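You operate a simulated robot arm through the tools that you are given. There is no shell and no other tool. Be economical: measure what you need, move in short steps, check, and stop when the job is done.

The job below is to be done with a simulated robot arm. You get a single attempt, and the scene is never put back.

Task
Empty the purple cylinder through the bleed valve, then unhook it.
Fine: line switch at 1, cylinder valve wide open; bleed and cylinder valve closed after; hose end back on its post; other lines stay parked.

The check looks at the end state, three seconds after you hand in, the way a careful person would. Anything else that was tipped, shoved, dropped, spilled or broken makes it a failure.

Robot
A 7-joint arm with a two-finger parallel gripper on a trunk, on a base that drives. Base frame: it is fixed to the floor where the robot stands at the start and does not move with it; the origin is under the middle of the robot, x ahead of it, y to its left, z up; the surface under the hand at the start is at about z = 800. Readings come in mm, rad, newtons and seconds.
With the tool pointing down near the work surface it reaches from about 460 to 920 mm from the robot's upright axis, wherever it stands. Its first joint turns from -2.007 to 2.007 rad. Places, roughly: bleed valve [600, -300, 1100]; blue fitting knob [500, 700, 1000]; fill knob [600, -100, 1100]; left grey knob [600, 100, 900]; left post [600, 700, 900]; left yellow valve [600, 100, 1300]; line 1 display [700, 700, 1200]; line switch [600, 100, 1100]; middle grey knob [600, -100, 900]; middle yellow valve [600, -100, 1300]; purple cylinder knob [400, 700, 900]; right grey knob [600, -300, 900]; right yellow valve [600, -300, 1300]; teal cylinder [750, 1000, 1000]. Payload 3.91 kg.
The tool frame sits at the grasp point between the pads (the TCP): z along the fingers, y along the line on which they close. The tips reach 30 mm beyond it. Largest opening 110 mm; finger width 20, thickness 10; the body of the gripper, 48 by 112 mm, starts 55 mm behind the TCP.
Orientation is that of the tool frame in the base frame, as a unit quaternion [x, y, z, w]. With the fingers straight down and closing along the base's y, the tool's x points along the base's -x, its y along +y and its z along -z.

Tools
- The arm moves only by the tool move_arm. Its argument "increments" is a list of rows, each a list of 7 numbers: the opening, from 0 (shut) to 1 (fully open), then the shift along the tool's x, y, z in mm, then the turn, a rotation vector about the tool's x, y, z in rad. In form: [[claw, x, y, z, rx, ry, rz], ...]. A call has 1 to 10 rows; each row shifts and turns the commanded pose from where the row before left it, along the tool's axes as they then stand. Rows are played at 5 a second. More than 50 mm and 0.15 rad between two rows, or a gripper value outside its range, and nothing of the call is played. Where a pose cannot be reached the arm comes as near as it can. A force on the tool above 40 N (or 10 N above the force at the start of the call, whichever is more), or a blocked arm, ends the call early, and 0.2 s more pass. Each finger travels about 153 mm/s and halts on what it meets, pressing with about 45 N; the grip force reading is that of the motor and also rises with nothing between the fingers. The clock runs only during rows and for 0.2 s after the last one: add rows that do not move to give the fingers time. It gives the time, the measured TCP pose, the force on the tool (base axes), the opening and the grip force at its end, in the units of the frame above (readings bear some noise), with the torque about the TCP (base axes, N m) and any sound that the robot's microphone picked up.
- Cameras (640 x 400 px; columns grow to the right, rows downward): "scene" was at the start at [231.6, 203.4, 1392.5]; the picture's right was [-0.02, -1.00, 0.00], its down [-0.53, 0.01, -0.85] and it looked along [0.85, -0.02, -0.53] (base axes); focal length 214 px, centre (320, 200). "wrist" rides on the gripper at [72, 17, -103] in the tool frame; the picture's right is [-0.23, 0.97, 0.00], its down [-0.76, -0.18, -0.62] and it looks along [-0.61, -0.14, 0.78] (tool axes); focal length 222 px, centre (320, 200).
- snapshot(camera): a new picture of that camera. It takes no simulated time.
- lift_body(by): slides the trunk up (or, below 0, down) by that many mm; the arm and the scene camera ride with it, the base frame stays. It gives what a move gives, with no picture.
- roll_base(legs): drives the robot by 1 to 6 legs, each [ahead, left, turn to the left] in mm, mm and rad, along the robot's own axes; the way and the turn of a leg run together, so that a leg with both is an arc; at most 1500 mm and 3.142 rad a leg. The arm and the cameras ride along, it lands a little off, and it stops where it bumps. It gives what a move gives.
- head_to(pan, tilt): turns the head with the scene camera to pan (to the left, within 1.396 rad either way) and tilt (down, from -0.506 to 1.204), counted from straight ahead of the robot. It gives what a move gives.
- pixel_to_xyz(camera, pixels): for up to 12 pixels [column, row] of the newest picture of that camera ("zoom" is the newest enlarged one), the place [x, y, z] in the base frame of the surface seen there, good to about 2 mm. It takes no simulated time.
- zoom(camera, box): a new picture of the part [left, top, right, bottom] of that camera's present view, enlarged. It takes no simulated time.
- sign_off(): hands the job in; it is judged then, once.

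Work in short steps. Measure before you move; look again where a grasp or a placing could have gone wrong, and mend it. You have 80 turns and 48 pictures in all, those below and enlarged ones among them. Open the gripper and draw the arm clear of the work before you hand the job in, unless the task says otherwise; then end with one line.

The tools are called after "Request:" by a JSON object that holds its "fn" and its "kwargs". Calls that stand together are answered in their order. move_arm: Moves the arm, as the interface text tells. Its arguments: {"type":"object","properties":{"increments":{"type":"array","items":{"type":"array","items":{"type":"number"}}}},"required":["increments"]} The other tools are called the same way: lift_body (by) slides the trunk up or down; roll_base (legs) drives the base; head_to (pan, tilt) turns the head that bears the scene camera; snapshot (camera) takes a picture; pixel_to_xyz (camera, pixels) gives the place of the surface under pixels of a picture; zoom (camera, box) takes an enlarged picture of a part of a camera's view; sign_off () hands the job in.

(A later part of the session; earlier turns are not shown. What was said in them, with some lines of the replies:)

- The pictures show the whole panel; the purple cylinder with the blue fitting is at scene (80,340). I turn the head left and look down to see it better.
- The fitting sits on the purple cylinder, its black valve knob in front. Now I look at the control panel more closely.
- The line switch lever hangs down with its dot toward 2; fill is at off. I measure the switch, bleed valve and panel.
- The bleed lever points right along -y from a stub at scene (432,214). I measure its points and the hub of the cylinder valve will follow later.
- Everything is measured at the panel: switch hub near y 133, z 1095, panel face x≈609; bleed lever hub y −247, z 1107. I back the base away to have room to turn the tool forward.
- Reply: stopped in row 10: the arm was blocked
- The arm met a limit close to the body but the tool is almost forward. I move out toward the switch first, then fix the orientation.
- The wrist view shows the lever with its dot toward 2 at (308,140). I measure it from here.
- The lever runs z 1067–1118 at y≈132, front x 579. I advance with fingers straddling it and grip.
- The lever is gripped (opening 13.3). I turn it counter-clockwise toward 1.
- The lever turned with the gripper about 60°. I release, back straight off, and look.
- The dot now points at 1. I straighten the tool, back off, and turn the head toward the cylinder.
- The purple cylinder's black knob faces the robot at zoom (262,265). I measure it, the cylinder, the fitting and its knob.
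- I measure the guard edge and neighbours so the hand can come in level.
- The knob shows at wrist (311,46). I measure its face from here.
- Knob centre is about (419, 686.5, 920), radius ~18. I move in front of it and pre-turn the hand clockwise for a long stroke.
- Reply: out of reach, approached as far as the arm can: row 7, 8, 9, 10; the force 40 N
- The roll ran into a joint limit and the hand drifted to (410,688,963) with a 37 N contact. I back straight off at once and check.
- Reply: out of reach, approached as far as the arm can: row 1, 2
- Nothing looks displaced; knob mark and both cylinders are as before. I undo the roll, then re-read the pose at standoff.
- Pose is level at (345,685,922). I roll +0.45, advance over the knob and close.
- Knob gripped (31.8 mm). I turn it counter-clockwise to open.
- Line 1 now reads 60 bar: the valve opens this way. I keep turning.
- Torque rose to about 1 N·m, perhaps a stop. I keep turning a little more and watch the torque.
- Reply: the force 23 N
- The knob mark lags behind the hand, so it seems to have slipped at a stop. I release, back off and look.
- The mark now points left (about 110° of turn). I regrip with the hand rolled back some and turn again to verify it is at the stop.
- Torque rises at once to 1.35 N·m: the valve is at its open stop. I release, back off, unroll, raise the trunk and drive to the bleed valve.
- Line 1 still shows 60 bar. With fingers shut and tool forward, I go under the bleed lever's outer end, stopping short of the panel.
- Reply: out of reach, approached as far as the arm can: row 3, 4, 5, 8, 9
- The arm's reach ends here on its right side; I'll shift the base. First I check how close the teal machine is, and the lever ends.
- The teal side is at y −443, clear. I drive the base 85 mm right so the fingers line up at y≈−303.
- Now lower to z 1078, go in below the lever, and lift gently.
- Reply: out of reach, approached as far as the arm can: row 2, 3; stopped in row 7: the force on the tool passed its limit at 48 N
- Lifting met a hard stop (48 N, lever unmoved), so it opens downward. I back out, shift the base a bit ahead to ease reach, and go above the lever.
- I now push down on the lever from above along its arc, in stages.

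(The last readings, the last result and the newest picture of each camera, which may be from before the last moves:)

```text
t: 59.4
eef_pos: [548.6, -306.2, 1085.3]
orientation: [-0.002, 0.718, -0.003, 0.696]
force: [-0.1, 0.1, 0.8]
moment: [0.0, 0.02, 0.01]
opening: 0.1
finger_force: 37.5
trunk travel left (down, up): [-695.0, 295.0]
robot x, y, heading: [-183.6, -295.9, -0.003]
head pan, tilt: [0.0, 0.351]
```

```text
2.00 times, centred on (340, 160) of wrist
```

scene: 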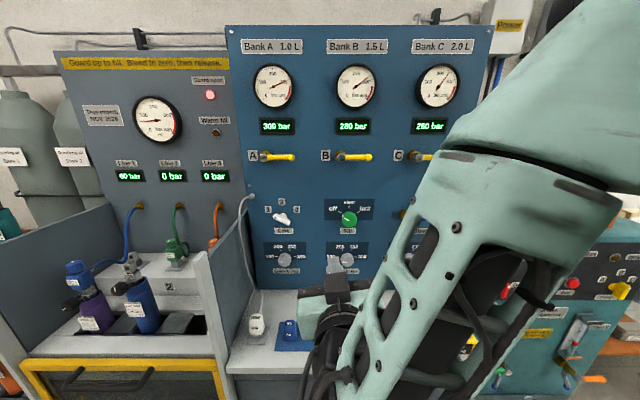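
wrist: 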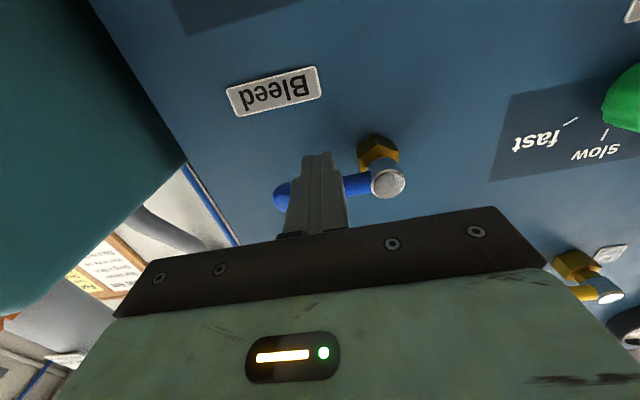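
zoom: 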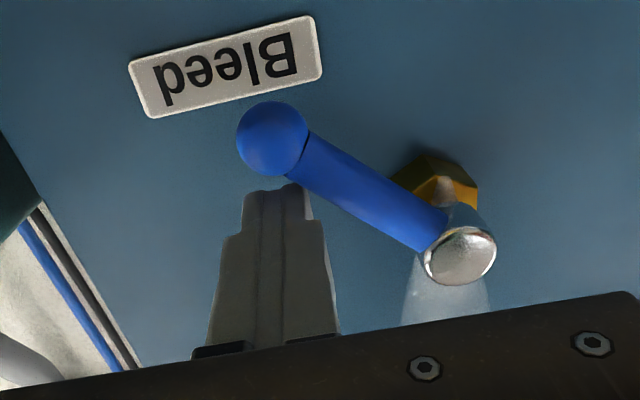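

The lever is moving down and gas is venting at the stub. I continue along the arc to vertical.

Request:
{"fn": "move_arm", "kwargs": {"increments": [[0, 11, 4, 0, 0, 0, 0], [0, 11, 9, 0, 0, 0, 0], [0, 10, 13, 0, 0, 0, 0], [0, 5, 14, 0, 0, 0, 0], [0, 2, 8, 0, 0, 0, 0]]}}

Request:
{"fn": "zoom", "kwargs": {"camera": "wrist", "box": [180, 60, 500, 260]}}

Request:
{"fn": "zoom", "kwargs": {"camera": "scene", "box": [0, 50, 320, 250]}}

```text
t: 60.7
eef_pos: [548.7, -270.2, 1047.6]
orientation: [0.005, 0.715, -0.012, 0.699]
force: [-4.8, -9.9, 5.3]
moment: [0.11, -0.12, -0.12]
opening: 0.1
finger_force: 37.6
trunk travel left (down, up): [-695.0, 295.0]
robot x, y, heading: [-177.1, -299.0, 0.001]
head pan, tilt: [0.0, 0.351]
stopped in row 5: the force on the tool passed its limit at 42 N (the readings are from after the stop); the commanded pose is now the measured one
```

```text
2.00 times, centred on (340, 160) of wrist
```

zoom: 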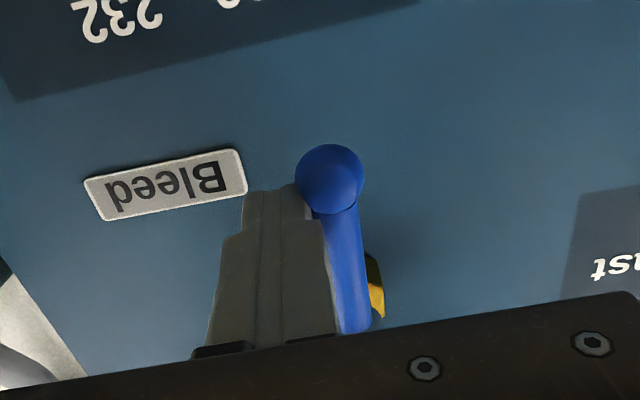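

```text
2.00 times, centred on (160, 150) of scene
```

zoom: 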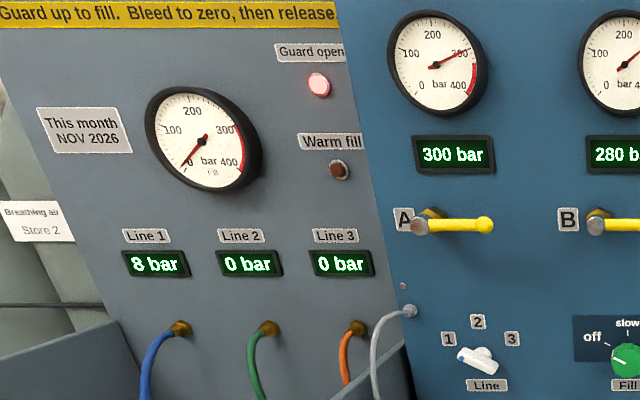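

Line 1 is down to 8 bar with the bleed fully open. I back out and go around to the left of the lever, letting time pass.

Request:
{"fn": "move_arm", "kwargs": {"increments": [[0, 0, -6, 0, 0, 0, 0], [0, 0, 0, -35, 0, 0, 0], [0, 0, 0, -35, 0, 0, 0], [0, 0, 32, 0, 0, 0, 0], [0, 0, 32, 0, 0, 0, 0], [0, 0, 0, 0, 0, 0, 0], [0, 0, 0, 0, 0, 0, 0], [0, 0, 0, 0, 0, 0, 0], [0, 0, 0, 0, 0, 0, 0], [0, 0, 0, 0, 0, 0, 0]]}}

Request:
{"fn": "zoom", "kwargs": {"camera": "scene", "box": [0, 50, 320, 250]}}

Request:
{"fn": "snapshot", "kwargs": {"camera": "wrist"}}

```text
t: 62.9
eef_pos: [479.8, -208.9, 1049.5]
orientation: [0.004, 0.715, -0.01, 0.699]
force: [0.5, -0.1, -0.6]
moment: [-0.01, -0.03, 0.01]
opening: 0.0
finger_force: 38.3
trunk travel left (down, up): [-695.0, 295.0]
robot x, y, heading: [-184.1, -298.1, -0.001]
head pan, tilt: [0.0, 0.351]
```

```text
2.00 times, centred on (160, 150) of scene
```

zoom: 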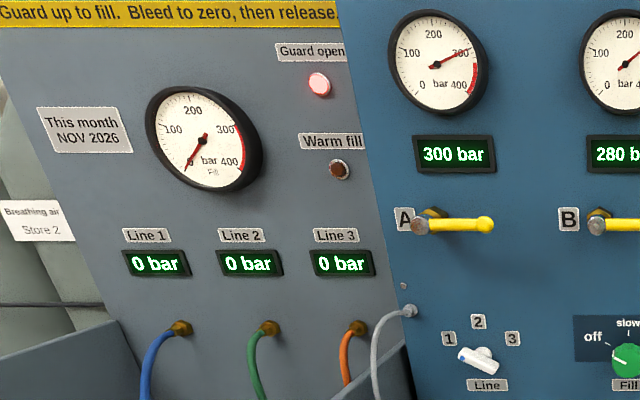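

```text
14 pictures are left
```

wrist: 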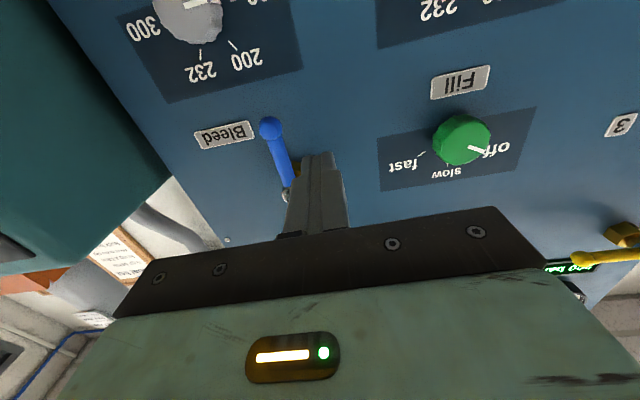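

Line 1 reads 0 bar. I wait a few more seconds, then push the lever from the left back to the right and up.

Request:
{"fn": "move_arm", "kwargs": {"increments": [[0, 0, 0, 0, 0, 0, 0], [0, 0, 0, 0, 0, 0, 0], [0, 0, 0, 0, 0, 0, 0], [0, 0, 0, 0, 0, 0, 0], [0, 0, 0, 0, 0, 0, 0], [0, 0, 0, 0, 0, 0, 0], [0, 0, 0, 0, 0, 0, 0], [0, 0, 0, 0, 0, 0, 0], [0, 0, 0, 0, 0, 0, 0], [0, 0, 0, 0, 0, 0, 0]]}}

Request:
{"fn": "move_arm", "kwargs": {"increments": [[0, 0, 0, 0, 0, 0, 0], [0, 0, 0, 0, 0, 0, 0], [0, 0, 0, 0, 0, 0, 0], [0, 0, 0, 0, 0, 0, 0], [0, 0, 0, 0, 0, 0, 0], [0, 0, 0, 0, 0, 0, 0], [0, 0, 0, 0, 0, 0, 0], [0, 0, 0, 0, 0, 0, 0], [0, 0, 0, 35, 0, 0, 0], [0, 0, 0, 35, 0, 0, 0]]}}

Request:
{"fn": "move_arm", "kwargs": {"increments": [[0, 1, -18, 0, 0, 0, 0], [0, 2, -17, 0, 0, 0, 0], [0, 0, -17, 0, 0, 0, 0], [0, -7, -15, 0, 0, 0, 0], [0, -9, -14, 0, 0, 0, 0], [0, -10, -9, 0, 0, 0, 0], [0, -10, -6, 0, 0, 0, 0]]}}

```text
t: 65.1
eef_pos: [480.5, -209.3, 1048.8]
orientation: [0.004, 0.716, -0.01, 0.698]
force: [0.2, 0.6, -0.3]
moment: [0.0, 0.02, -0.04]
opening: 0.1
finger_force: 37.2
trunk travel left (down, up): [-695.0, 295.0]
robot x, y, heading: [-184.1, -296.4, -0.005]
head pan, tilt: [0.0, 0.351]
```

```text
t: 67.3
eef_pos: [550.0, -210.2, 1047.3]
orientation: [0.003, 0.716, -0.01, 0.698]
force: [0.1, -0.2, -0.3]
moment: [0.02, 0.0, 0.02]
opening: 0.0
finger_force: 38.0
trunk travel left (down, up): [-695.0, 295.0]
robot x, y, heading: [-182.6, -297.2, -0.01]
head pan, tilt: [0.0, 0.351]
```

```text
t: 68.9
eef_pos: [548.7, -306.5, 1081.6]
orientation: [0.004, 0.716, -0.011, 0.698]
force: [0.1, 0.2, -0.3]
moment: [0.0, -0.03, -0.01]
opening: 0.0
finger_force: 37.6
trunk travel left (down, up): [-695.0, 295.0]
robot x, y, heading: [-180.9, -295.8, -0.002]
head pan, tilt: [0.0, 0.351]
```

Nearly there at z 1082; I push up to the stop and look.

Request:
{"fn": "move_arm", "kwargs": {"increments": [[0, -6, 0, 0, 0, 0, 0], [0, -5, 0, 0, 0, 0, 0], [0, -5, 0, 0, 0, 0, 0], [0, -5, 0, 0, 0, 0, 0], [0, -5, 0, 0, 0, 0, 0]]}}

Request:
{"fn": "zoom", "kwargs": {"camera": "wrist", "box": [180, 60, 500, 260]}}

```text
t: 69.8
eef_pos: [547.8, -305.6, 1089.0]
orientation: [0.003, 0.725, -0.011, 0.689]
force: [2.4, 1.8, -15.8]
moment: [-0.02, 0.34, -0.03]
opening: 0.0
finger_force: 37.4
trunk travel left (down, up): [-695.0, 295.0]
robot x, y, heading: [-183.3, -295.5, 0.001]
head pan, tilt: [0.0, 0.351]
stopped in row 4: the force on the tool passed its limit at 45 N (the readings are from after the stop); the commanded pose is now the measured one
```

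```text
2.00 times, centred on (340, 160) of wrist
```

zoom: 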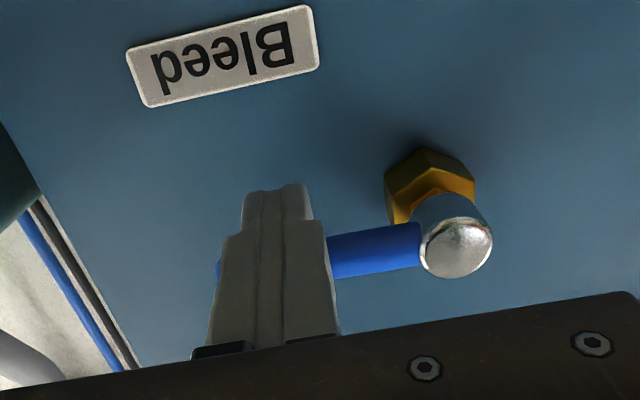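

The lever is horizontal at its stop; bleed is closed. I back out and drive back to the cylinder.

Request:
{"fn": "move_arm", "kwargs": {"increments": [[0, 8, 0, 0, 0, 0, 0], [0, 0, 0, -45, 0, 0, 0], [0, 0, 0, -45, 0, 0, 0], [0, -45, 0, -10, 0, -0.05, 0], [0, 0, 0, -45, 0, 0, 0]]}}

Request:
{"fn": "roll_base", "kwargs": {"legs": [[-90, 0, 0], [0, 810, 0]]}}

Request:
{"fn": "head_to", "kwargs": {"pan": 0.15, "tilt": 0.6}}

```text
t: 71.0
eef_pos: [473.5, -259.4, 1130.6]
orientation: [0.003, 0.705, -0.011, 0.709]
force: [0.2, -0.3, 0.3]
moment: [0.0, 0.01, 0.01]
opening: 0.0
finger_force: 37.8
out of reach, approached as far as the arm can: row 3, 4, 5
trunk travel left (down, up): [-695.0, 295.0]
robot x, y, heading: [-182.0, -298.9, -0.003]
head pan, tilt: [0.0, 0.351]
```

```text
t: 76.0
eef_pos: [384.2, 544.1, 1131.3]
orientation: [0.001, 0.705, -0.009, 0.709]
force: [0.6, 0.5, -0.3]
moment: [0.0, 0.01, 0.01]
opening: 0.0
finger_force: 37.6
trunk travel left (down, up): [-695.0, 295.0]
robot x, y, heading: [-269.2, 501.3, -0.004]
head pan, tilt: [0.0, 0.351]
```

```text
t: 76.7
eef_pos: [383.7, 543.8, 1132.2]
orientation: [0.001, 0.705, -0.008, 0.709]
force: [0.7, -0.6, -0.6]
moment: [0.0, -0.01, 0.02]
opening: 0.0
finger_force: 37.7
trunk travel left (down, up): [-695.0, 295.0]
robot x, y, heading: [-272.8, 504.1, 0.002]
head pan, tilt: [0.15, 0.6]
```

I move left in line with the knob at a safe standoff, then lower the trunk.

Request:
{"fn": "move_arm", "kwargs": {"increments": [[0.6, 0, 36, -16, 0, 0, 0], [0.6, 0, 36, -16, 0, 0, 0], [0.6, 0, 36, -16, 0, 0, 0], [0.6, 0, 35, -16, 0, 0, 0]]}}

Request:
{"fn": "lift_body", "kwargs": {"by": -215}}

Request:
{"fn": "move_arm", "kwargs": {"increments": [[0.6, 0, 0, 0, 0, 0, -0.15], [0.6, 0, 0, 0, 0, 0, -0.15], [0.6, 0, 0, 0, 0, 0, -0.15], [0.6, 0, 0, 0, 0, 0, -0.15], [0.6, 0, 0, 0, 0, 0, -0.15], [0.6, 0, 0, 0, 0, 0, -0.15], [0.6, 0, 0, 0, 0, 0, -0.15], [0.6, 0, 0, 0, 0, 0, -0.15], [0.6, 0, 0, 0, 0, 0, -0.15], [0.6, 0, 0, 0, 0, 0, -0.15]]}}

```text
t: 77.7
eef_pos: [321.9, 686.8, 1129.4]
orientation: [0.002, 0.705, -0.01, 0.709]
force: [0.2, -0.3, -0.5]
moment: [-0.01, 0.01, -0.01]
opening: 66.0
finger_force: 0.2
trunk travel left (down, up): [-695.0, 295.0]
robot x, y, heading: [-272.6, 500.4, 0.001]
head pan, tilt: [0.15, 0.6]
```

```text
t: 80.0
eef_pos: [322.5, 687.0, 915.2]
orientation: [0.001, 0.705, -0.009, 0.709]
force: [0.7, -0.5, -0.1]
moment: [-0.01, -0.01, -0.02]
opening: 66.0
finger_force: 0.0
trunk travel left (down, up): [-480.0, 510.0]
robot x, y, heading: [-269.6, 499.0, 0.001]
head pan, tilt: [0.15, 0.6]
```

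```text
t: 82.2
eef_pos: [322.1, 687.1, 914.5]
orientation: [-0.48, 0.517, -0.491, 0.511]
force: [0.4, 0.0, 1.5]
moment: [0.0, 0.01, 0.0]
opening: 65.9
finger_force: 0.1
trunk travel left (down, up): [-480.0, 510.0]
robot x, y, heading: [-269.2, 504.5, -0.001]
head pan, tilt: [0.15, 0.6]
```

At roll −1.5, I correct height by 5 mm, advance over the knob and grip.

Request:
{"fn": "move_arm", "kwargs": {"increments": [[0.6, 0, -5.5, 0, 0, 0, 0], [0.6, 0, 0, 43, 0, 0, 0], [0.6, 0, 0, 43, 0, 0, 0], [0.6, 0, 0, 0, 0, 0, 0], [0.2, 0, 0, 0, 0, 0, 0], [0.2, 0, 0, 0, 0, 0, 0]]}}

Request:
{"fn": "move_arm", "kwargs": {"increments": [[0.2, 0, 0, 0, 0, 0, 0.14], [0.2, 0, 0, 0, 0, 0, 0.14], [0.2, 0, 0, 0, 0, 0, 0.14], [0.2, 0, 0, 0, 0, 0, 0.14], [0.2, 0, 0, 0, 0, 0, 0.14], [0.2, 0, 0, 0, 0, 0, 0.14], [0.2, 0, 0, 0, 0, 0, 0.14], [0.2, 0, 0, 0, 0, 0, 0.14], [0.2, 0, 0, 0, 0, 0, 0.14], [0.2, 0, 0, 0, 0, 0, 0.14]]}}

Request:
{"fn": "move_arm", "kwargs": {"increments": [[0.2, 0, 0, 0, 0, 0, 0.13], [0.2, 0, 0, 0, 0, 0, 0.13], [0.2, 0, 0, 0, 0, 0, 0.13], [0.2, 0, 0, 0, 0, 0, 0.13]]}}

```text
t: 83.6
eef_pos: [407.7, 686.9, 919.5]
orientation: [-0.48, 0.517, -0.489, 0.512]
force: [-1.9, 0.8, -0.3]
moment: [0.13, 0.69, 0.0]
opening: 31.5
finger_force: 45.4
trunk travel left (down, up): [-480.0, 510.0]
robot x, y, heading: [-265.8, 506.1, 0.001]
head pan, tilt: [0.15, 0.6]
```

```text
t: 85.8
eef_pos: [408.5, 684.7, 922.9]
orientation: [-0.032, 0.703, -0.044, 0.709]
force: [-3.3, -3.5, 11.3]
moment: [0.0, 0.61, 0.02]
opening: 31.9
finger_force: 44.6
trunk travel left (down, up): [-480.0, 510.0]
robot x, y, heading: [-272.1, 509.8, -0.001]
head pan, tilt: [0.15, 0.6]
```

```text
t: 86.8
eef_pos: [408.7, 684.4, 923.0]
orientation: [0.149, 0.688, 0.141, 0.696]
force: [1.6, -2.8, 17.8]
moment: [0.03, -0.69, -0.17]
opening: 31.4
finger_force: 44.6
trunk travel left (down, up): [-480.0, 510.0]
robot x, y, heading: [-272.9, 502.4, 0.002]
head pan, tilt: [0.15, 0.6]
```

About 110° turned and no stop felt yet. I release, roll back, regrip and turn further to feel the closed stop.

Request:
{"fn": "move_arm", "kwargs": {"increments": [[0.6, 0, 0, 0, 0, 0, 0], [0.6, 0, 0, 0, 0, 0, 0], [0.6, 0, 0, -40, 0, 0, 0], [0.6, 0, 0, 0, 0, 0, -0.15], [0.6, 0, 0, 0, 0, 0, -0.15], [0.6, 0, 0, 0, 0, 0, -0.15], [0.6, 0, 0, 0, 0, 0, -0.15], [0.6, 0, 0, 0, 0, 0, -0.15]]}}

Request:
{"fn": "zoom", "kwargs": {"camera": "wrist", "box": [200, 40, 440, 190]}}

```text
t: 88.6
eef_pos: [368.4, 685.8, 921.4]
orientation: [-0.114, 0.696, -0.126, 0.698]
force: [-0.1, -0.7, 0.0]
moment: [0.01, -0.01, -0.01]
opening: 66.2
finger_force: 0.1
trunk travel left (down, up): [-480.0, 510.0]
robot x, y, heading: [-267.3, 505.9, -0.002]
head pan, tilt: [0.15, 0.6]
```

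```text
2.67 times, centred on (320, 115) of wrist
```

zoom: 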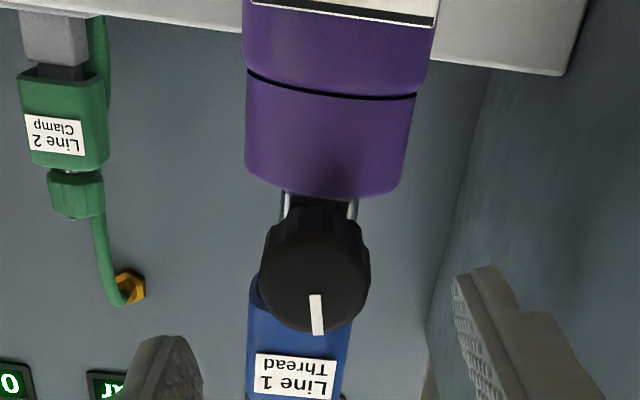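

The mark is back nearly upright. I regrip and turn clockwise until torque shows the stop.

Request:
{"fn": "move_arm", "kwargs": {"increments": [[0.6, 0, 0, 40, 0, 0, 0], [0.6, 0, 0, 0, 0, 0, 0], [0.2, 0, 0, 0, 0, 0, 0], [0.2, 0, 0, 0, 0, 0, 0], [0.2, 0, 0, 0, 0, 0, 0.1], [0.2, 0, 0, 0, 0, 0, 0.1], [0.2, 0, 0, 0, 0, 0, 0.1]]}}

Request:
{"fn": "move_arm", "kwargs": {"increments": [[0.2, 0, 0, 0, 0, 0, 0.1], [0.2, 0, 0, 0, 0, 0, 0.1], [0.2, 0, 0, 0, 0, 0, 0.1]]}}

```text
t: 90.2
eef_pos: [409.6, 684.0, 921.3]
orientation: [-0.008, 0.705, -0.02, 0.709]
force: [1.9, -3.3, 3.9]
moment: [-1.14, -0.02, -0.04]
opening: 31.8
finger_force: 44.6
trunk travel left (down, up): [-480.0, 510.0]
robot x, y, heading: [-269.8, 502.6, 0.008]
head pan, tilt: [0.15, 0.6]
```

```text
t: 91.0
eef_pos: [409.2, 684.9, 921.7]
orientation: [0.096, 0.698, 0.086, 0.704]
force: [1.2, -2.7, 3.3]
moment: [-1.21, -0.05, -0.15]
opening: 31.6
finger_force: 45.2
trunk travel left (down, up): [-480.0, 510.0]
robot x, y, heading: [-268.4, 505.2, 0.003]
head pan, tilt: [0.15, 0.6]
```

Torque saturates at −1.2 N·m: closed. I release, back off, raise and turn the tool to point down for the fitting knob.

Request:
{"fn": "move_arm", "kwargs": {"increments": [[0.6, 0, 0, 0, 0, 0, 0], [0.6, 0, 0, 0, 0, 0, 0], [0.6, 0, 0, -45, 0, 0, 0], [0.6, 0, 0, -45, 0, 0, -0.13], [0.6, 0, 0, 0, 0, 0, -0.13]]}}

Request:
{"fn": "lift_body", "kwargs": {"by": 280}}

Request:
{"fn": "move_arm", "kwargs": {"increments": [[0.6, 0, 0, 0, 0, 0.15, 0], [0.6, 0, 0, 0, 0, 0.15, 0], [0.6, 0, 0, 0, 0, 0.15, 0], [0.6, 0, 0, 0, 0, 0.15, 0], [0.6, 0, 0, 0, 0, 0.15, 0], [0.6, 0, 0, 0, 0, 0.15, 0], [0.6, 0, 0, 0, 0, 0.15, 0], [0.6, 0, 0, 0, 0, 0.15, 0], [0.6, 0, 0, 0, 0, 0.15, 0], [0.6, 0, 0, 0, 0, 0.15, 0]]}}

Request:
{"fn": "snapshot", "kwargs": {"camera": "wrist"}}

```text
t: 92.2
eef_pos: [317.8, 686.4, 921.2]
orientation: [0.006, 0.705, -0.006, 0.709]
force: [-0.7, 0.9, -0.5]
moment: [0.03, 0.02, 0.01]
opening: 65.8
finger_force: 0.1
trunk travel left (down, up): [-480.0, 510.0]
robot x, y, heading: [-265.6, 501.3, -0.002]
head pan, tilt: [0.15, 0.6]
```

```text
t: 95.0
eef_pos: [317.6, 686.8, 1201.4]
orientation: [0.006, 0.705, -0.006, 0.709]
force: [1.1, 0.0, -0.2]
moment: [0.01, 0.01, 0.02]
opening: 66.1
finger_force: 0.0
trunk travel left (down, up): [-760.0, 230.0]
robot x, y, heading: [-274.2, 501.5, 0.005]
head pan, tilt: [0.15, 0.6]
```

```text
t: 97.2
eef_pos: [318.8, 687.6, 1201.7]
orientation: [0.008, 0.999, -0.001, 0.037]
force: [-0.9, 0.1, -0.3]
moment: [0.0, -0.01, -0.03]
opening: 65.9
finger_force: 0.1
trunk travel left (down, up): [-760.0, 230.0]
robot x, y, heading: [-272.5, 502.9, 0.001]
head pan, tilt: [0.15, 0.6]
```

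```text
11 pictures are left
```

wrist: 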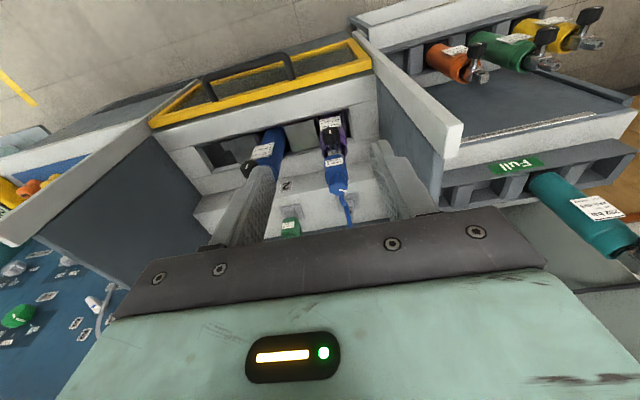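

I zoom on the fitting and its empty post at wrist (340,185).

Request:
{"fn": "zoom", "kwargs": {"camera": "wrist", "box": [280, 110, 400, 230]}}

```text
3.33 times, centred on (340, 170) of wrist
```

zoom: 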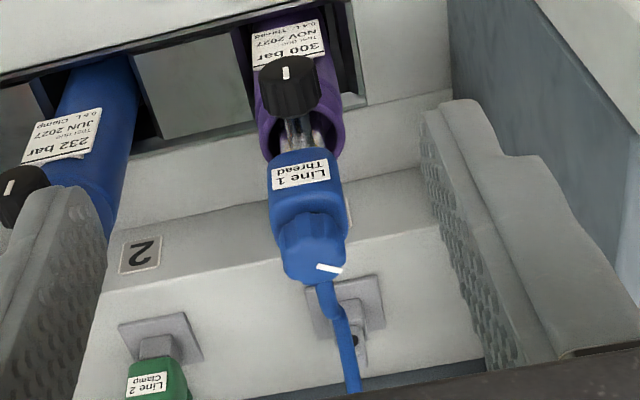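

I measure the fitting knob's top, body and the post.

Request:
{"fn": "pixel_to_xyz", "kwargs": {"camera": "zoom", "pixels": [[312, 265], [290, 265], [335, 262], [312, 245], [312, 225], [300, 170], [365, 312], [370, 290], [355, 345], [362, 322], [175, 330], [150, 382]]}}

Request:
{"fn": "pixel_to_xyz", "kwargs": {"camera": "zoom", "pixels": [[312, 275], [285, 275], [340, 270], [275, 190], [340, 190], [300, 150], [312, 205], [160, 355], [190, 385], [380, 345], [328, 300], [350, 380]]}}

```text
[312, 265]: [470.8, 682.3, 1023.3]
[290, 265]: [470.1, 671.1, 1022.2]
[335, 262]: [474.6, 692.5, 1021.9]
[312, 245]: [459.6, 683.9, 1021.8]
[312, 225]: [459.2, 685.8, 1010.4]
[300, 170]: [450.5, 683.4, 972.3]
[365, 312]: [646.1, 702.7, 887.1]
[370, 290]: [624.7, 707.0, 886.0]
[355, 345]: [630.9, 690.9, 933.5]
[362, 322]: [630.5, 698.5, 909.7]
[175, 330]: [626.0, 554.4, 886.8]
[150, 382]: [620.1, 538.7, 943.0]
```

```text
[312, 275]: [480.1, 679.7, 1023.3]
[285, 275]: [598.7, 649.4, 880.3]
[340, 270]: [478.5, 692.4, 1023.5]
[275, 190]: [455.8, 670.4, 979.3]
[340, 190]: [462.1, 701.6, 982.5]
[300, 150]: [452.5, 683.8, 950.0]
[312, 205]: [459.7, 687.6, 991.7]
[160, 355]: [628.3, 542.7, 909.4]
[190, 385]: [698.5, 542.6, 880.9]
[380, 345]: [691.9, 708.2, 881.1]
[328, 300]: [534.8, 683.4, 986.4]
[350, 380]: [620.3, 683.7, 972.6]
```

Fitting knob: centre about (473,685), top z 1023. I move above it with the tool straight down.

Request:
{"fn": "move_arm", "kwargs": {"increments": [[0.6, 0, 0, 0, 0, 0.074, 0], [0.6, -38.5, 0, 0, 0, 0, 0], [0.6, -38.5, 0, 0, 0, 0, 0], [0.6, -38.5, 0, 0, 0, 0, 0], [0.6, -38.5, -2.6, 0, 0, 0, 0], [0.6, 0, 0, 30, 0, 0, 0], [0.6, 0, 0, 30, 0, 0, 0], [0.6, 0, 0, 30, 0, 0, 0], [0.6, 0, 0, 0, 0, 0, 0]]}}

Request:
{"fn": "snapshot", "kwargs": {"camera": "wrist"}}

```text
t: 99.2
eef_pos: [472.1, 683.7, 1111.6]
orientation: [0.008, 1.0, 0.0, 0.002]
force: [0.5, -0.8, 1.3]
moment: [0.01, -0.01, -0.02]
opening: 66.0
finger_force: 0.1
trunk travel left (down, up): [-760.0, 230.0]
robot x, y, heading: [-272.7, 504.0, 0.004]
head pan, tilt: [0.15, 0.6]
```

```text
9 pictures are left
```

wrist: 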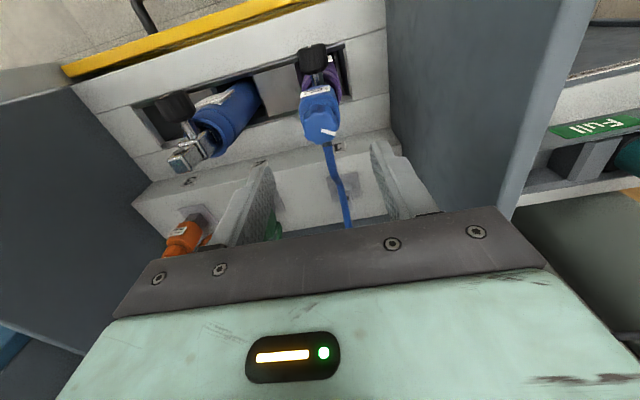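

I measure the knob outline and visible post parts from here.

Request:
{"fn": "pixel_to_xyz", "kwargs": {"camera": "wrist", "pixels": [[322, 130], [306, 130], [337, 130], [320, 140], [318, 112], [320, 100], [303, 100], [334, 98], [355, 188], [340, 180], [183, 232], [195, 215]]}}

```text
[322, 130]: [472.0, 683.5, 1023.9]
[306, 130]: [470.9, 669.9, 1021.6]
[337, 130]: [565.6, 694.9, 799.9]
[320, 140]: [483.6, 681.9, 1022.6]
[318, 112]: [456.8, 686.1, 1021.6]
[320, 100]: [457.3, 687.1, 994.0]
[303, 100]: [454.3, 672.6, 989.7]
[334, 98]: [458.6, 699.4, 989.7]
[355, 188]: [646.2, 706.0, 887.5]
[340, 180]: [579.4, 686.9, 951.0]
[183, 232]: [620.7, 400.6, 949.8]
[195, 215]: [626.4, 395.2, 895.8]
```

Knob centre (471.5, 684.5), aligned. I pre-roll +0.75, then descend to z≈1031 and grip the knob.

Request:
{"fn": "move_arm", "kwargs": {"increments": [[0.6, 0, 1, 0, 0, 0, 0.15], [0.6, 0, 0, 0, 0, 0, 0.15], [0.6, 0, 0, 0, 0, 0, 0.15], [0.6, 0, 0, 0, 0, 0, 0.15], [0.6, 0, 0, 0, 0, 0, 0.15], [0.6, 0, 0, 40, 0, 0, 0], [0.6, 0, 0, 40, 0, 0, 0], [0.6, 0, 0, 0, 0, 0, 0], [0.15, 0, 0, 0, 0, 0, 0], [0.15, 0, 0, 0, 0, 0, 0]]}}

```text
t: 101.5
eef_pos: [471.9, 682.2, 1031.6]
orientation: [0.373, 0.928, 0.0, 0.001]
force: [-0.3, -0.9, 0.4]
moment: [-0.06, 0.05, -0.03]
opening: 31.6
finger_force: 44.6
trunk travel left (down, up): [-760.0, 230.0]
robot x, y, heading: [-273.4, 507.9, 0.003]
head pan, tilt: [0.15, 0.6]
```

Gripped (31.6 mm) without side force. I turn counter-clockwise seen from above (negative tool z).

Request:
{"fn": "move_arm", "kwargs": {"increments": [[0.15, 0, 0, 0, 0, 0, -0.14], [0.15, 0, 0, 0, 0, 0, -0.14], [0.15, 0, 0, 0, 0, 0, -0.14], [0.15, 0, 0, 0, 0, 0, -0.14], [0.15, 0, 0, 0, 0, 0, -0.14], [0.15, 0, 0, 0, 0, 0, -0.14], [0.15, 0, 0, 0, 0, 0, -0.14], [0.15, 0, 0, 0, 0, 0, -0.14], [0.15, 0, 0, 0, 0, 0, -0.14], [0.15, 0, 0, 0, 0, 0, -0.14]]}}

Request:
{"fn": "move_arm", "kwargs": {"increments": [[0.15, 0, 0, 0, 0, 0, -0.14], [0.15, 0, 0, 0, 0, 0, -0.14], [0.15, 0, 0, 0, 0, 0, -0.14], [0.15, 0, 0, 0, 0, 0, -0.14], [0.15, 0, 0, 0, 0, 0, -0.14]]}}

```text
t: 103.7
eef_pos: [472.7, 683.0, 1031.9]
orientation: [-0.313, 0.95, -0.001, 0.001]
force: [0.8, -0.3, 0.7]
moment: [0.02, -0.03, 0.0]
opening: 31.3
finger_force: 45.0
trunk travel left (down, up): [-760.0, 230.0]
robot x, y, heading: [-272.0, 504.3, -0.002]
head pan, tilt: [0.15, 0.6]
```

```text
t: 104.8
eef_pos: [473.0, 682.5, 1031.6]
orientation: [-0.62, 0.785, -0.002, 0.001]
force: [-0.7, 1.0, -0.7]
moment: [0.05, -0.01, 0.0]
opening: 31.6
finger_force: 45.2
trunk travel left (down, up): [-760.0, 230.0]
robot x, y, heading: [-271.8, 503.2, -0.004]
head pan, tilt: [0.15, 0.6]
```

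No resistance so far over 2.1 rad; I keep turning and watch torque.

Request:
{"fn": "move_arm", "kwargs": {"increments": [[0.15, 0, 0, 0, 0, 0, -0.14], [0.15, 0, 0, 0, 0, 0, -0.14], [0.15, 0, 0, 0, 0, 0, -0.14], [0.15, 0, 0, 0, 0, 0, -0.14], [0.15, 0, 0, 0, 0, 0, -0.14]]}}

Request:
{"fn": "move_arm", "kwargs": {"increments": [[0.15, 0, 0, 0, 0, 0, -0.14], [0.15, 0, 0, 0, 0, 0, -0.14], [0.15, 0, 0, 0, 0, 0, -0.14], [0.15, 0, 0, 0, 0, 0, -0.14], [0.15, 0, 0, 0, 0, 0, -0.14]]}}

Request:
{"fn": "zoom", "kwargs": {"camera": "wrist", "box": [220, 50, 420, 200]}}

```text
t: 106.0
eef_pos: [473.4, 681.6, 1031.4]
orientation: [0.851, -0.525, 0.002, -0.002]
force: [4.3, 1.4, 4.4]
moment: [-0.05, -0.57, -0.65]
opening: 31.3
finger_force: 45.4
trunk travel left (down, up): [-760.0, 230.0]
robot x, y, heading: [-266.8, 503.0, -0.005]
head pan, tilt: [0.15, 0.6]
```

```text
t: 107.2
eef_pos: [473.3, 682.5, 1030.6]
orientation: [0.98, -0.201, 0.0, -0.001]
force: [5.6, 5.2, 3.4]
moment: [0.76, -0.63, -0.62]
opening: 31.5
finger_force: 44.6
trunk travel left (down, up): [-760.0, 230.0]
robot x, y, heading: [-272.1, 504.5, -0.0]
head pan, tilt: [0.15, 0.6]
```

```text
2.67 times, centred on (320, 125) of wrist
```

zoom: 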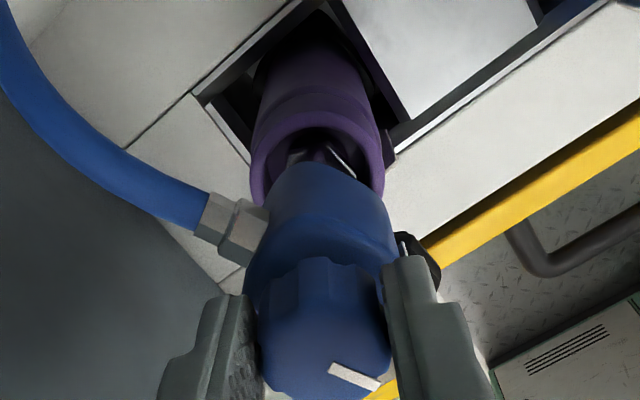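

Torque builds to the stop at about 2.6 rad: the fitting is unscrewed. I release, rise, and unroll.

Request:
{"fn": "move_arm", "kwargs": {"increments": [[0.6, 0, 0, 0, 0, 0, 0], [0.6, 0, 0, 0, 0, 0, 0], [0.6, 0, 0, -40, 0, 0, 0], [0.6, 0, 0, -20, 0, 0, 0.14], [0.6, 0, 0, 0, 0, 0, 0.15], [0.6, 0, 0, 0, 0, 0, 0.15], [0.6, 0, 0, 0, 0, 0, 0.15], [0.6, 0, 0, 0, 0, 0, 0.15], [0.6, 0, 0, 0, 0, 0, 0.15], [0.6, 0, 0, 0, 0, 0, 0.15]]}}

Request:
{"fn": "move_arm", "kwargs": {"increments": [[0.6, 0, 0, 0, 0, 0, 0.15], [0.6, 0, 0, 0, 0, 0, 0.15], [0.6, 0, 0, 0, 0, 0, 0.15], [0.6, 0, 0, 0, 0, 0, 0.15], [0.6, 0, 0, 0, 0, 0, 0.15], [0.6, 0, 0, 0, 0, 0, 0.15], [0.6, 0, 0, 0, 0, 0, 0.15], [0.6, 0, 0, 0, 0, 0, 0.15], [0.6, 0, 0, 0, 0, 0, 0.15], [0.6, 0, 0, 0, 0, 0, 0.15]]}}

Request:
{"fn": "zoom", "kwargs": {"camera": "wrist", "box": [220, 50, 460, 250]}}

```text
t: 109.5
eef_pos: [472.5, 682.0, 1091.3]
orientation: [0.749, -0.663, 0.001, -0.001]
force: [-0.4, 0.2, 0.5]
moment: [0.03, -0.03, 0.02]
opening: 66.0
finger_force: 0.0
trunk travel left (down, up): [-760.0, 230.0]
robot x, y, heading: [-268.9, 501.1, -0.001]
head pan, tilt: [0.15, 0.6]
```

```text
t: 111.7
eef_pos: [473.7, 683.5, 1090.4]
orientation: [-0.098, 0.995, 0.0, 0.002]
force: [0.1, 0.2, -0.1]
moment: [-0.01, -0.02, 0.0]
opening: 66.1
finger_force: 0.1
trunk travel left (down, up): [-760.0, 230.0]
robot x, y, heading: [-269.4, 499.4, 0.002]
head pan, tilt: [0.15, 0.6]
```

```text
2.00 times, centred on (340, 150) of wrist
```

zoom: 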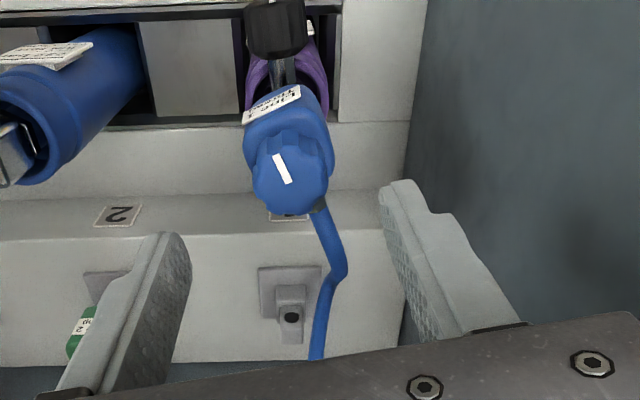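

The fitting body has yawed ~15° CCW; the empty post with its socket shows at zoom (290,312). I measure both.

Request:
{"fn": "pixel_to_xyz", "kwargs": {"camera": "zoom", "pixels": [[246, 120], [300, 92], [290, 318], [280, 300], [303, 300], [290, 292], [290, 340], [262, 270], [318, 268], [287, 180], [250, 140], [330, 125]]}}

Request:
{"fn": "pixel_to_xyz", "kwargs": {"camera": "zoom", "pixels": [[270, 106], [285, 105], [281, 312], [300, 312], [290, 308], [265, 315], [286, 276], [315, 290], [270, 120], [82, 320], [100, 280], [90, 310]]}}

```text
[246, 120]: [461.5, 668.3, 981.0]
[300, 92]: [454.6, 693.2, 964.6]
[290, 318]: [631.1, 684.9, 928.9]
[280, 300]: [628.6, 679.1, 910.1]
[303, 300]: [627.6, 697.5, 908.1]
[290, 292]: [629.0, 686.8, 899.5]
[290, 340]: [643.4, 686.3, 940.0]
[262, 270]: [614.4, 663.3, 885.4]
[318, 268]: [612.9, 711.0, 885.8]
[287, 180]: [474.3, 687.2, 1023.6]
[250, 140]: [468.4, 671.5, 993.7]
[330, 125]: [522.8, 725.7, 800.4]
```

```text
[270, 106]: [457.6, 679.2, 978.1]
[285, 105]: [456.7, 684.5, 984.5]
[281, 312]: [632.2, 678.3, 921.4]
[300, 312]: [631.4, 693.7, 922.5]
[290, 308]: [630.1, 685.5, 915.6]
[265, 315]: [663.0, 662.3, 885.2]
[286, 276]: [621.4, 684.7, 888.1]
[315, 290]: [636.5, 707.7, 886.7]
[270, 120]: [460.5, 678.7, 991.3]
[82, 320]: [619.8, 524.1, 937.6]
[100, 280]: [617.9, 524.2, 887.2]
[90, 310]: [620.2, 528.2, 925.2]
```

Post centre is about (641,687), top z 940, with a socket facing the front. I take a scene view to measure the parked green fitting as the seating reference.

Request:
{"fn": "head_to", "kwargs": {"pan": 0.05, "tilt": 0.65}}

Request:
{"fn": "zoom", "kwargs": {"camera": "scene", "box": [260, 90, 460, 230]}}

```text
t: 112.3
eef_pos: [473.0, 683.3, 1091.9]
orientation: [-0.097, 0.995, 0.0, 0.002]
force: [-0.2, -0.1, 0.2]
moment: [0.0, -0.02, 0.0]
opening: 65.8
finger_force: 0.0
trunk travel left (down, up): [-760.0, 230.0]
robot x, y, heading: [-271.2, 504.1, -0.004]
head pan, tilt: [0.051, 0.649]
```

```text
2.86 times, centred on (360, 160) of scene
```

zoom: 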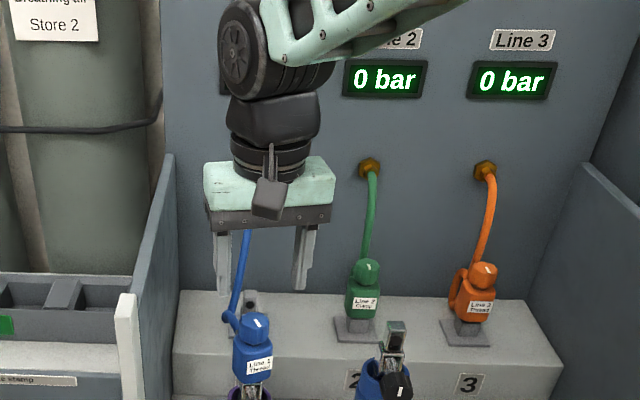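

I measure the parked orange (thread) and green fittings against the blue one.

Request:
{"fn": "pixel_to_xyz", "kwargs": {"camera": "zoom", "pixels": [[484, 268], [478, 270], [490, 270], [481, 307], [470, 317], [470, 330], [255, 322], [262, 322], [246, 322], [259, 366], [250, 381], [472, 290]]}}

Request:
{"fn": "pixel_to_xyz", "kwargs": {"camera": "zoom", "pixels": [[368, 264], [363, 266], [374, 266], [363, 305], [358, 316], [360, 325], [250, 296], [250, 310], [484, 276], [254, 330], [470, 322], [245, 350]]}}

```text
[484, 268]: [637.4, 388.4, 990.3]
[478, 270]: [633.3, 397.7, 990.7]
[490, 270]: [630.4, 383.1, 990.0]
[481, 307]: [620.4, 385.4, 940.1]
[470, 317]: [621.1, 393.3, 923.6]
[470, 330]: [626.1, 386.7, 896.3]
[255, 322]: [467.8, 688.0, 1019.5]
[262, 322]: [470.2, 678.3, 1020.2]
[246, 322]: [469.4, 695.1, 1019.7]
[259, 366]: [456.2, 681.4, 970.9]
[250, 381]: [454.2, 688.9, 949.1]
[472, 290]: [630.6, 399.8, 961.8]
```

```text
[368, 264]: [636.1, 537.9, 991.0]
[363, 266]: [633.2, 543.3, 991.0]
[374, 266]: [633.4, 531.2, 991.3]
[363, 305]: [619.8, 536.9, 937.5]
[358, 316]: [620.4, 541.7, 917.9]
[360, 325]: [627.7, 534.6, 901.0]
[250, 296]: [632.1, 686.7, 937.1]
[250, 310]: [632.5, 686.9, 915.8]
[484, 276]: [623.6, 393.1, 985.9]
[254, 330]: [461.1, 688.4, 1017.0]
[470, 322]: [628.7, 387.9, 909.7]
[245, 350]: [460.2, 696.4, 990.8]
```

Parked fittings have knob tops at z 991, centres x≈641, so the blue one must shift (+169, +2, −32). I align to its yaw, descend around the body, grip and lift a bit.

Request:
{"fn": "move_arm", "kwargs": {"increments": [[0.6, 0, 1, 0, 0, 0, -0.075], [0.6, 0, 0, 38, 0, 0, 0], [0.6, 0, 0, 38, 0, 0, 0], [0.6, 0, 0, 35, 0, 0, 0], [0.6, 0, 0, 0, 0, 0, 0], [0.15, 0, 0, 0, 0, 0, 0], [0.15, 0, 0, 0, 0, 0, 0]]}}

Request:
{"fn": "move_arm", "kwargs": {"increments": [[0.15, 0, 0, -10, 0, 0, 0], [0.15, 0, 0, -10, 0, 0, 0], [0.15, 0, 0, 0, 0, 0, 0]]}}

Request:
{"fn": "zoom", "kwargs": {"camera": "scene", "box": [260, 120, 420, 240]}}

```text
t: 113.9
eef_pos: [472.1, 682.8, 978.7]
orientation: [-0.135, 0.991, 0.0, 0.002]
force: [-0.4, 2.0, 0.7]
moment: [0.15, -0.03, -0.03]
opening: 39.6
finger_force: 44.7
trunk travel left (down, up): [-760.0, 230.0]
robot x, y, heading: [-271.2, 502.2, -0.003]
head pan, tilt: [0.051, 0.649]
```

```text
t: 114.7
eef_pos: [473.4, 684.6, 1000.1]
orientation: [-0.135, 0.991, 0.0, 0.001]
force: [-0.5, 0.3, -2.3]
moment: [-0.02, 0.02, -0.02]
opening: 40.0
finger_force: 44.7
trunk travel left (down, up): [-760.0, 230.0]
robot x, y, heading: [-273.5, 503.5, 0.001]
head pan, tilt: [0.051, 0.649]
```

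```text
3.33 times, centred on (340, 180) of scene
```

zoom: 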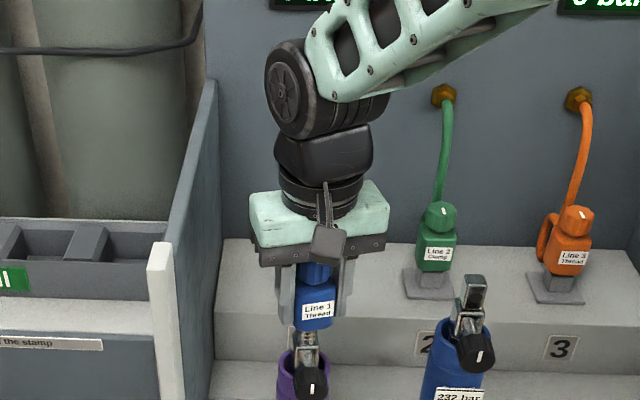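

The fitting came free cleanly. I lift more, straighten the yaw and carry it above the post.

Request:
{"fn": "move_arm", "kwargs": {"increments": [[0.15, 0, 0, -20, 0, 0, 0], [0.15, 0, 0, -15, 0, 0, 0], [0.15, 0, 0, 0, 0, 0, 0.135], [0.15, 0, 0, 0, 0, 0, 0.135], [0.15, -34, 0.5, 0, 0, 0, 0], [0.15, -34, 0.5, 0, 0, 0, 0], [0.15, -34, 0.5, 0, 0, 0, 0], [0.15, -33, 0.5, 0, 0, 0, 0], [0.15, -33, 0.5, 0, 0, 0, 0], [0.15, 0, 0, 0, 0, 0, 0]]}}

Request:
{"fn": "snapshot", "kwargs": {"camera": "wrist"}}

```text
t: 116.9
eef_pos: [611.0, 674.2, 1032.9]
orientation: [0.0, 1.0, 0.0, 0.001]
force: [0.2, 0.3, -2.6]
moment: [0.03, -0.01, -0.02]
opening: 39.7
finger_force: 44.9
out of reach, approached as far as the arm can: row 8, 9
trunk travel left (down, up): [-760.0, 230.0]
robot x, y, heading: [-270.6, 500.6, -0.002]
head pan, tilt: [0.051, 0.649]
```

```text
4 pictures are left
```

wrist: 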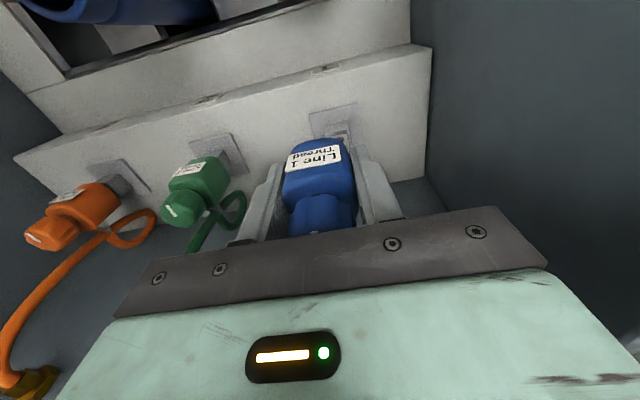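

Reach ran out 30 mm short. I pull back 60 mm, drive the base 90 mm ahead, and realign.

Request:
{"fn": "move_arm", "kwargs": {"increments": [[0.15, 30, 0, 0, 0, 0, 0], [0.15, 30, 6, 0, 0, 0, 0], [0.15, 0, 6, 0, 0, 0, 0]]}}

Request:
{"fn": "roll_base", "kwargs": {"legs": [[90, 0, 0]]}}

```text
t: 117.7
eef_pos: [550.9, 685.7, 1032.2]
orientation: [-0.001, 1.0, 0.0, 0.001]
force: [0.6, 0.6, -2.5]
moment: [0.02, 0.04, -0.01]
opening: 39.7
finger_force: 45.5
trunk travel left (down, up): [-760.0, 230.0]
robot x, y, heading: [-270.3, 501.7, 0.0]
head pan, tilt: [0.051, 0.649]
```

```text
t: 118.8
eef_pos: [640.3, 685.2, 1033.5]
orientation: [0.0, 1.0, 0.0, 0.001]
force: [0.0, -0.3, -2.7]
moment: [-0.01, 0.0, 0.03]
opening: 39.7
finger_force: 45.5
trunk travel left (down, up): [-760.0, 230.0]
robot x, y, heading: [-181.7, 502.5, -0.005]
head pan, tilt: [0.051, 0.649]
```

Now at (640,685,1033). I correct 2 mm and lower to just above the post, then check alignment.

Request:
{"fn": "move_arm", "kwargs": {"increments": [[0.15, -0.7, 1.8, 0, 0, 0, 0], [0.15, 0, 0, 22, 0, 0, 0], [0.15, 0, 0, 22, 0, 0, 0], [0.15, 0, 0, 0, 0, 0, 0]]}}

Request:
{"fn": "zoom", "kwargs": {"camera": "scene", "box": [260, 60, 420, 180]}}

```text
t: 119.8
eef_pos: [642.1, 686.6, 988.4]
orientation: [0.0, 1.0, 0.0, 0.002]
force: [0.1, -0.7, -2.1]
moment: [0.02, -0.01, -0.01]
opening: 40.0
finger_force: 44.5
trunk travel left (down, up): [-760.0, 230.0]
robot x, y, heading: [-180.8, 503.3, 0.004]
head pan, tilt: [0.051, 0.649]
```

```text
3.33 times, centred on (340, 120) of scene
```

zoom: 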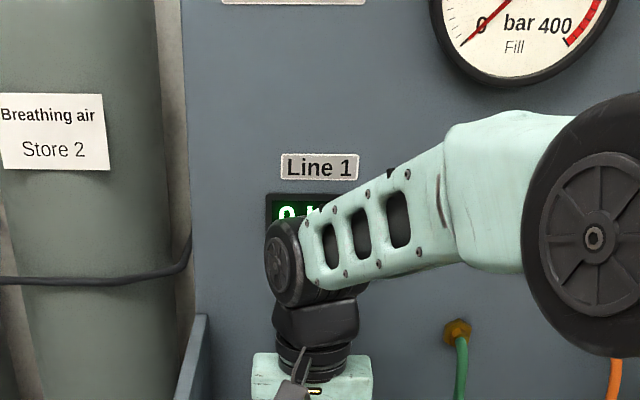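

The box was too high; I look lower at the fitting and post.

Request:
{"fn": "zoom", "kwargs": {"camera": "scene", "box": [280, 150, 420, 250]}}

```text
4.00 times, centred on (350, 200) of scene
```

zoom: 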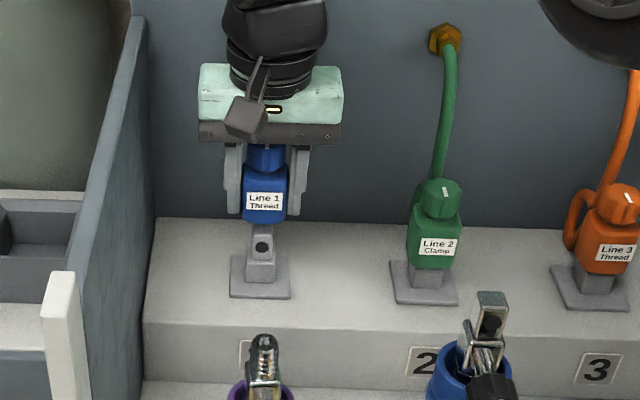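

The fitting hangs straight over the post. I measure front faces to confirm alignment.

Request:
{"fn": "pixel_to_xyz", "kwargs": {"camera": "zoom", "pixels": [[263, 202], [264, 218], [246, 200], [284, 200], [262, 262], [250, 260], [273, 260], [437, 247], [415, 245], [459, 245], [429, 268], [264, 185]]}}

```text
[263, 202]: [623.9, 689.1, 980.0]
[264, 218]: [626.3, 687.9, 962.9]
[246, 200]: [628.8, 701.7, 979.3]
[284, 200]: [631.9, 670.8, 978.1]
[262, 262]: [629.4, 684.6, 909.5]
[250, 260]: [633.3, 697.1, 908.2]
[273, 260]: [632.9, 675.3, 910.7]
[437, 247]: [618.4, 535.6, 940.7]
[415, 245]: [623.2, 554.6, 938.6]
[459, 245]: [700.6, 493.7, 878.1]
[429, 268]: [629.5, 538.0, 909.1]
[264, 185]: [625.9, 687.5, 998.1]
```

Sideways it is centred; it sits about 4 mm too far back. I shift −4 mm in x and lower to seat.

Request:
{"fn": "move_arm", "kwargs": {"increments": [[0.15, 4.5, 0, 0, 0, 0, 0], [0.15, 0, 0, 12, 0, 0, 0], [0.15, 0, 0, 12, 0, 0, 0], [0.15, 0, 0, 10, 0, 0, 0], [0.15, 0, 0, 5, 0, 0, 0], [0.15, 0, 0, 3, 0, 0, 0], [0.15, 0, 0, 0, 0, 0, 0]]}}

```text
t: 121.4
eef_pos: [639.2, 687.0, 949.3]
orientation: [0.0, 1.0, 0.001, 0.004]
force: [-1.7, -2.1, 14.7]
moment: [-0.02, 0.06, 0.0]
opening: 39.8
finger_force: 44.9
trunk travel left (down, up): [-760.0, 230.0]
robot x, y, heading: [-182.4, 504.3, -0.003]
head pan, tilt: [0.051, 0.649]
```

14.7 N upward at z 949: it is seated, as on the other posts. I release and rise straight up.

Request:
{"fn": "move_arm", "kwargs": {"increments": [[0.15, 0, 0, 2, 0, 0, 0], [0.5, 0, 0, 0, 0, 0, 0], [0.55, 0, 0, 0, 0, 0, 0], [0.55, 0, 0, -35, 0, 0, 0], [0.55, 0, 0, -40, 0, 0, 0], [0.55, 0, 0, -45, 0, 0, 0], [0.55, 45, 0, -30, 0, 0, 0], [0.55, 45, 0, 0, 0, 0, 0]]}}

Request:
{"fn": "zoom", "kwargs": {"camera": "scene", "box": [260, 100, 460, 260]}}

```text
refused: row 7 steps farther than a row can; nothing moved
```

```text
2.50 times, centred on (360, 180) of scene
```

zoom: 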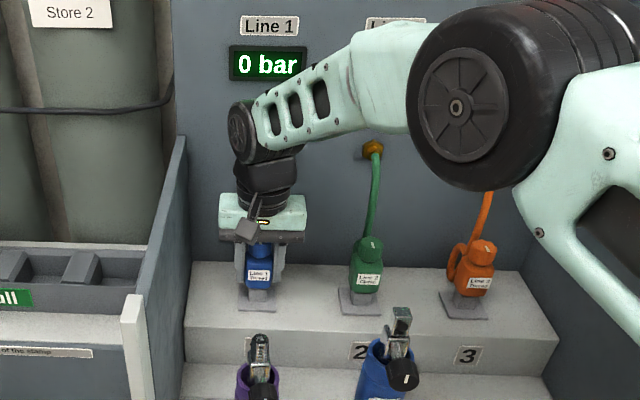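

The step was refused, but the view shows the fitting level with the green one on its post. I release and rise in smaller rows; two pictures remain at most.

Request:
{"fn": "move_arm", "kwargs": {"increments": [[0.5, 0, 0, 0, 0, 0, 0], [0.55, 0, 0, 0, 0, 0, 0], [0.55, 0, 0, -35, 0, 0, 0], [0.55, 0, 0, -40, 0, 0, 0], [0.55, 0, 0, -45, 0, 0, 0], [0.55, 30, 0, -30, 0, 0, 0], [0.55, 45, 0, 0, 0, 0, 0], [0.55, 45, 0, 0, 0, 0, 0]]}}

Request:
{"fn": "pixel_to_xyz", "kwargs": {"camera": "zoom", "pixels": [[259, 275], [259, 285], [369, 278]]}}

Request:
{"fn": "zoom", "kwargs": {"camera": "scene", "box": [260, 100, 460, 260]}}

```text
t: 123.2
eef_pos: [517.7, 686.5, 1096.6]
orientation: [0.0, 1.0, 0.001, 0.002]
force: [0.6, -0.3, -0.5]
moment: [0.01, 0.01, 0.03]
opening: 60.5
finger_force: 0.1
trunk travel left (down, up): [-760.0, 230.0]
robot x, y, heading: [-180.6, 501.5, 0.002]
head pan, tilt: [0.051, 0.649]
```

```text
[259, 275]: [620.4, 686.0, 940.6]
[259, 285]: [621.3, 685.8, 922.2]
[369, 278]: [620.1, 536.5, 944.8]
```

```text
2.50 times, centred on (360, 180) of scene
```

zoom: 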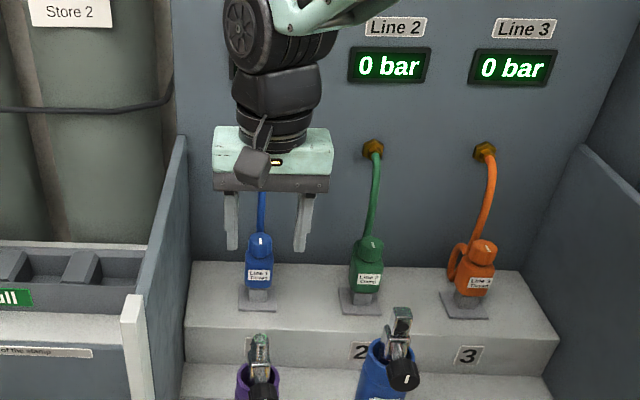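

The blue hose end stands on its post like its neighbours. I check its height against the green one, and draw the arm clear.

Request:
{"fn": "pixel_to_xyz", "kwargs": {"camera": "zoom", "pixels": [[260, 236], [259, 274], [369, 239], [369, 279], [482, 243], [259, 385]]}}

Request:
{"fn": "move_arm", "kwargs": {"increments": [[0.6, 0, 0, -40, 0, 0, 0], [0.6, 0, 0, -40, 0, 0, 0], [0.6, 45, 0, 0, 0, 0, 0], [0.6, 45, 0, 0, 0, 0, 0], [0.6, 0, 0, 0, 0, 0, 0]]}}

Request:
{"fn": "roll_base", "kwargs": {"legs": [[-150, 0, 0]]}}

```text
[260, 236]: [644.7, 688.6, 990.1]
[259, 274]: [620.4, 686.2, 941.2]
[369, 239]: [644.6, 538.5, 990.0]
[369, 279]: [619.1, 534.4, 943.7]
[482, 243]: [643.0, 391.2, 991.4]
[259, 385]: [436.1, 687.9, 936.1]
```

```text
t: 124.4
eef_pos: [426.6, 686.8, 1177.9]
orientation: [-0.001, 1.0, 0.0, 0.002]
force: [0.3, -0.6, -0.2]
moment: [0.01, 0.01, -0.01]
opening: 66.1
finger_force: 0.2
trunk travel left (down, up): [-760.0, 230.0]
robot x, y, heading: [-178.0, 506.4, 0.004]
head pan, tilt: [0.051, 0.649]
```

```text
t: 125.8
eef_pos: [277.5, 687.3, 1177.3]
orientation: [0.002, 1.0, 0.0, 0.002]
force: [0.6, -0.3, 0.3]
moment: [-0.03, -0.04, -0.02]
opening: 66.3
finger_force: 0.1
trunk travel left (down, up): [-760.0, 230.0]
robot x, y, heading: [-330.7, 503.7, -0.002]
head pan, tilt: [0.051, 0.649]
```

The heights match (990 mm on each), both valves are shut, and the arm is clear, so I hand in.

Request:
{"fn": "sign_off", "kwargs": {}}

```text
The job is handed in.
```

I bled the purple cylinder to 0 bar, closed both valves, and put its hose end back on its post. The line switch is at 1, the other lines stayed parked, and the job is handed in.
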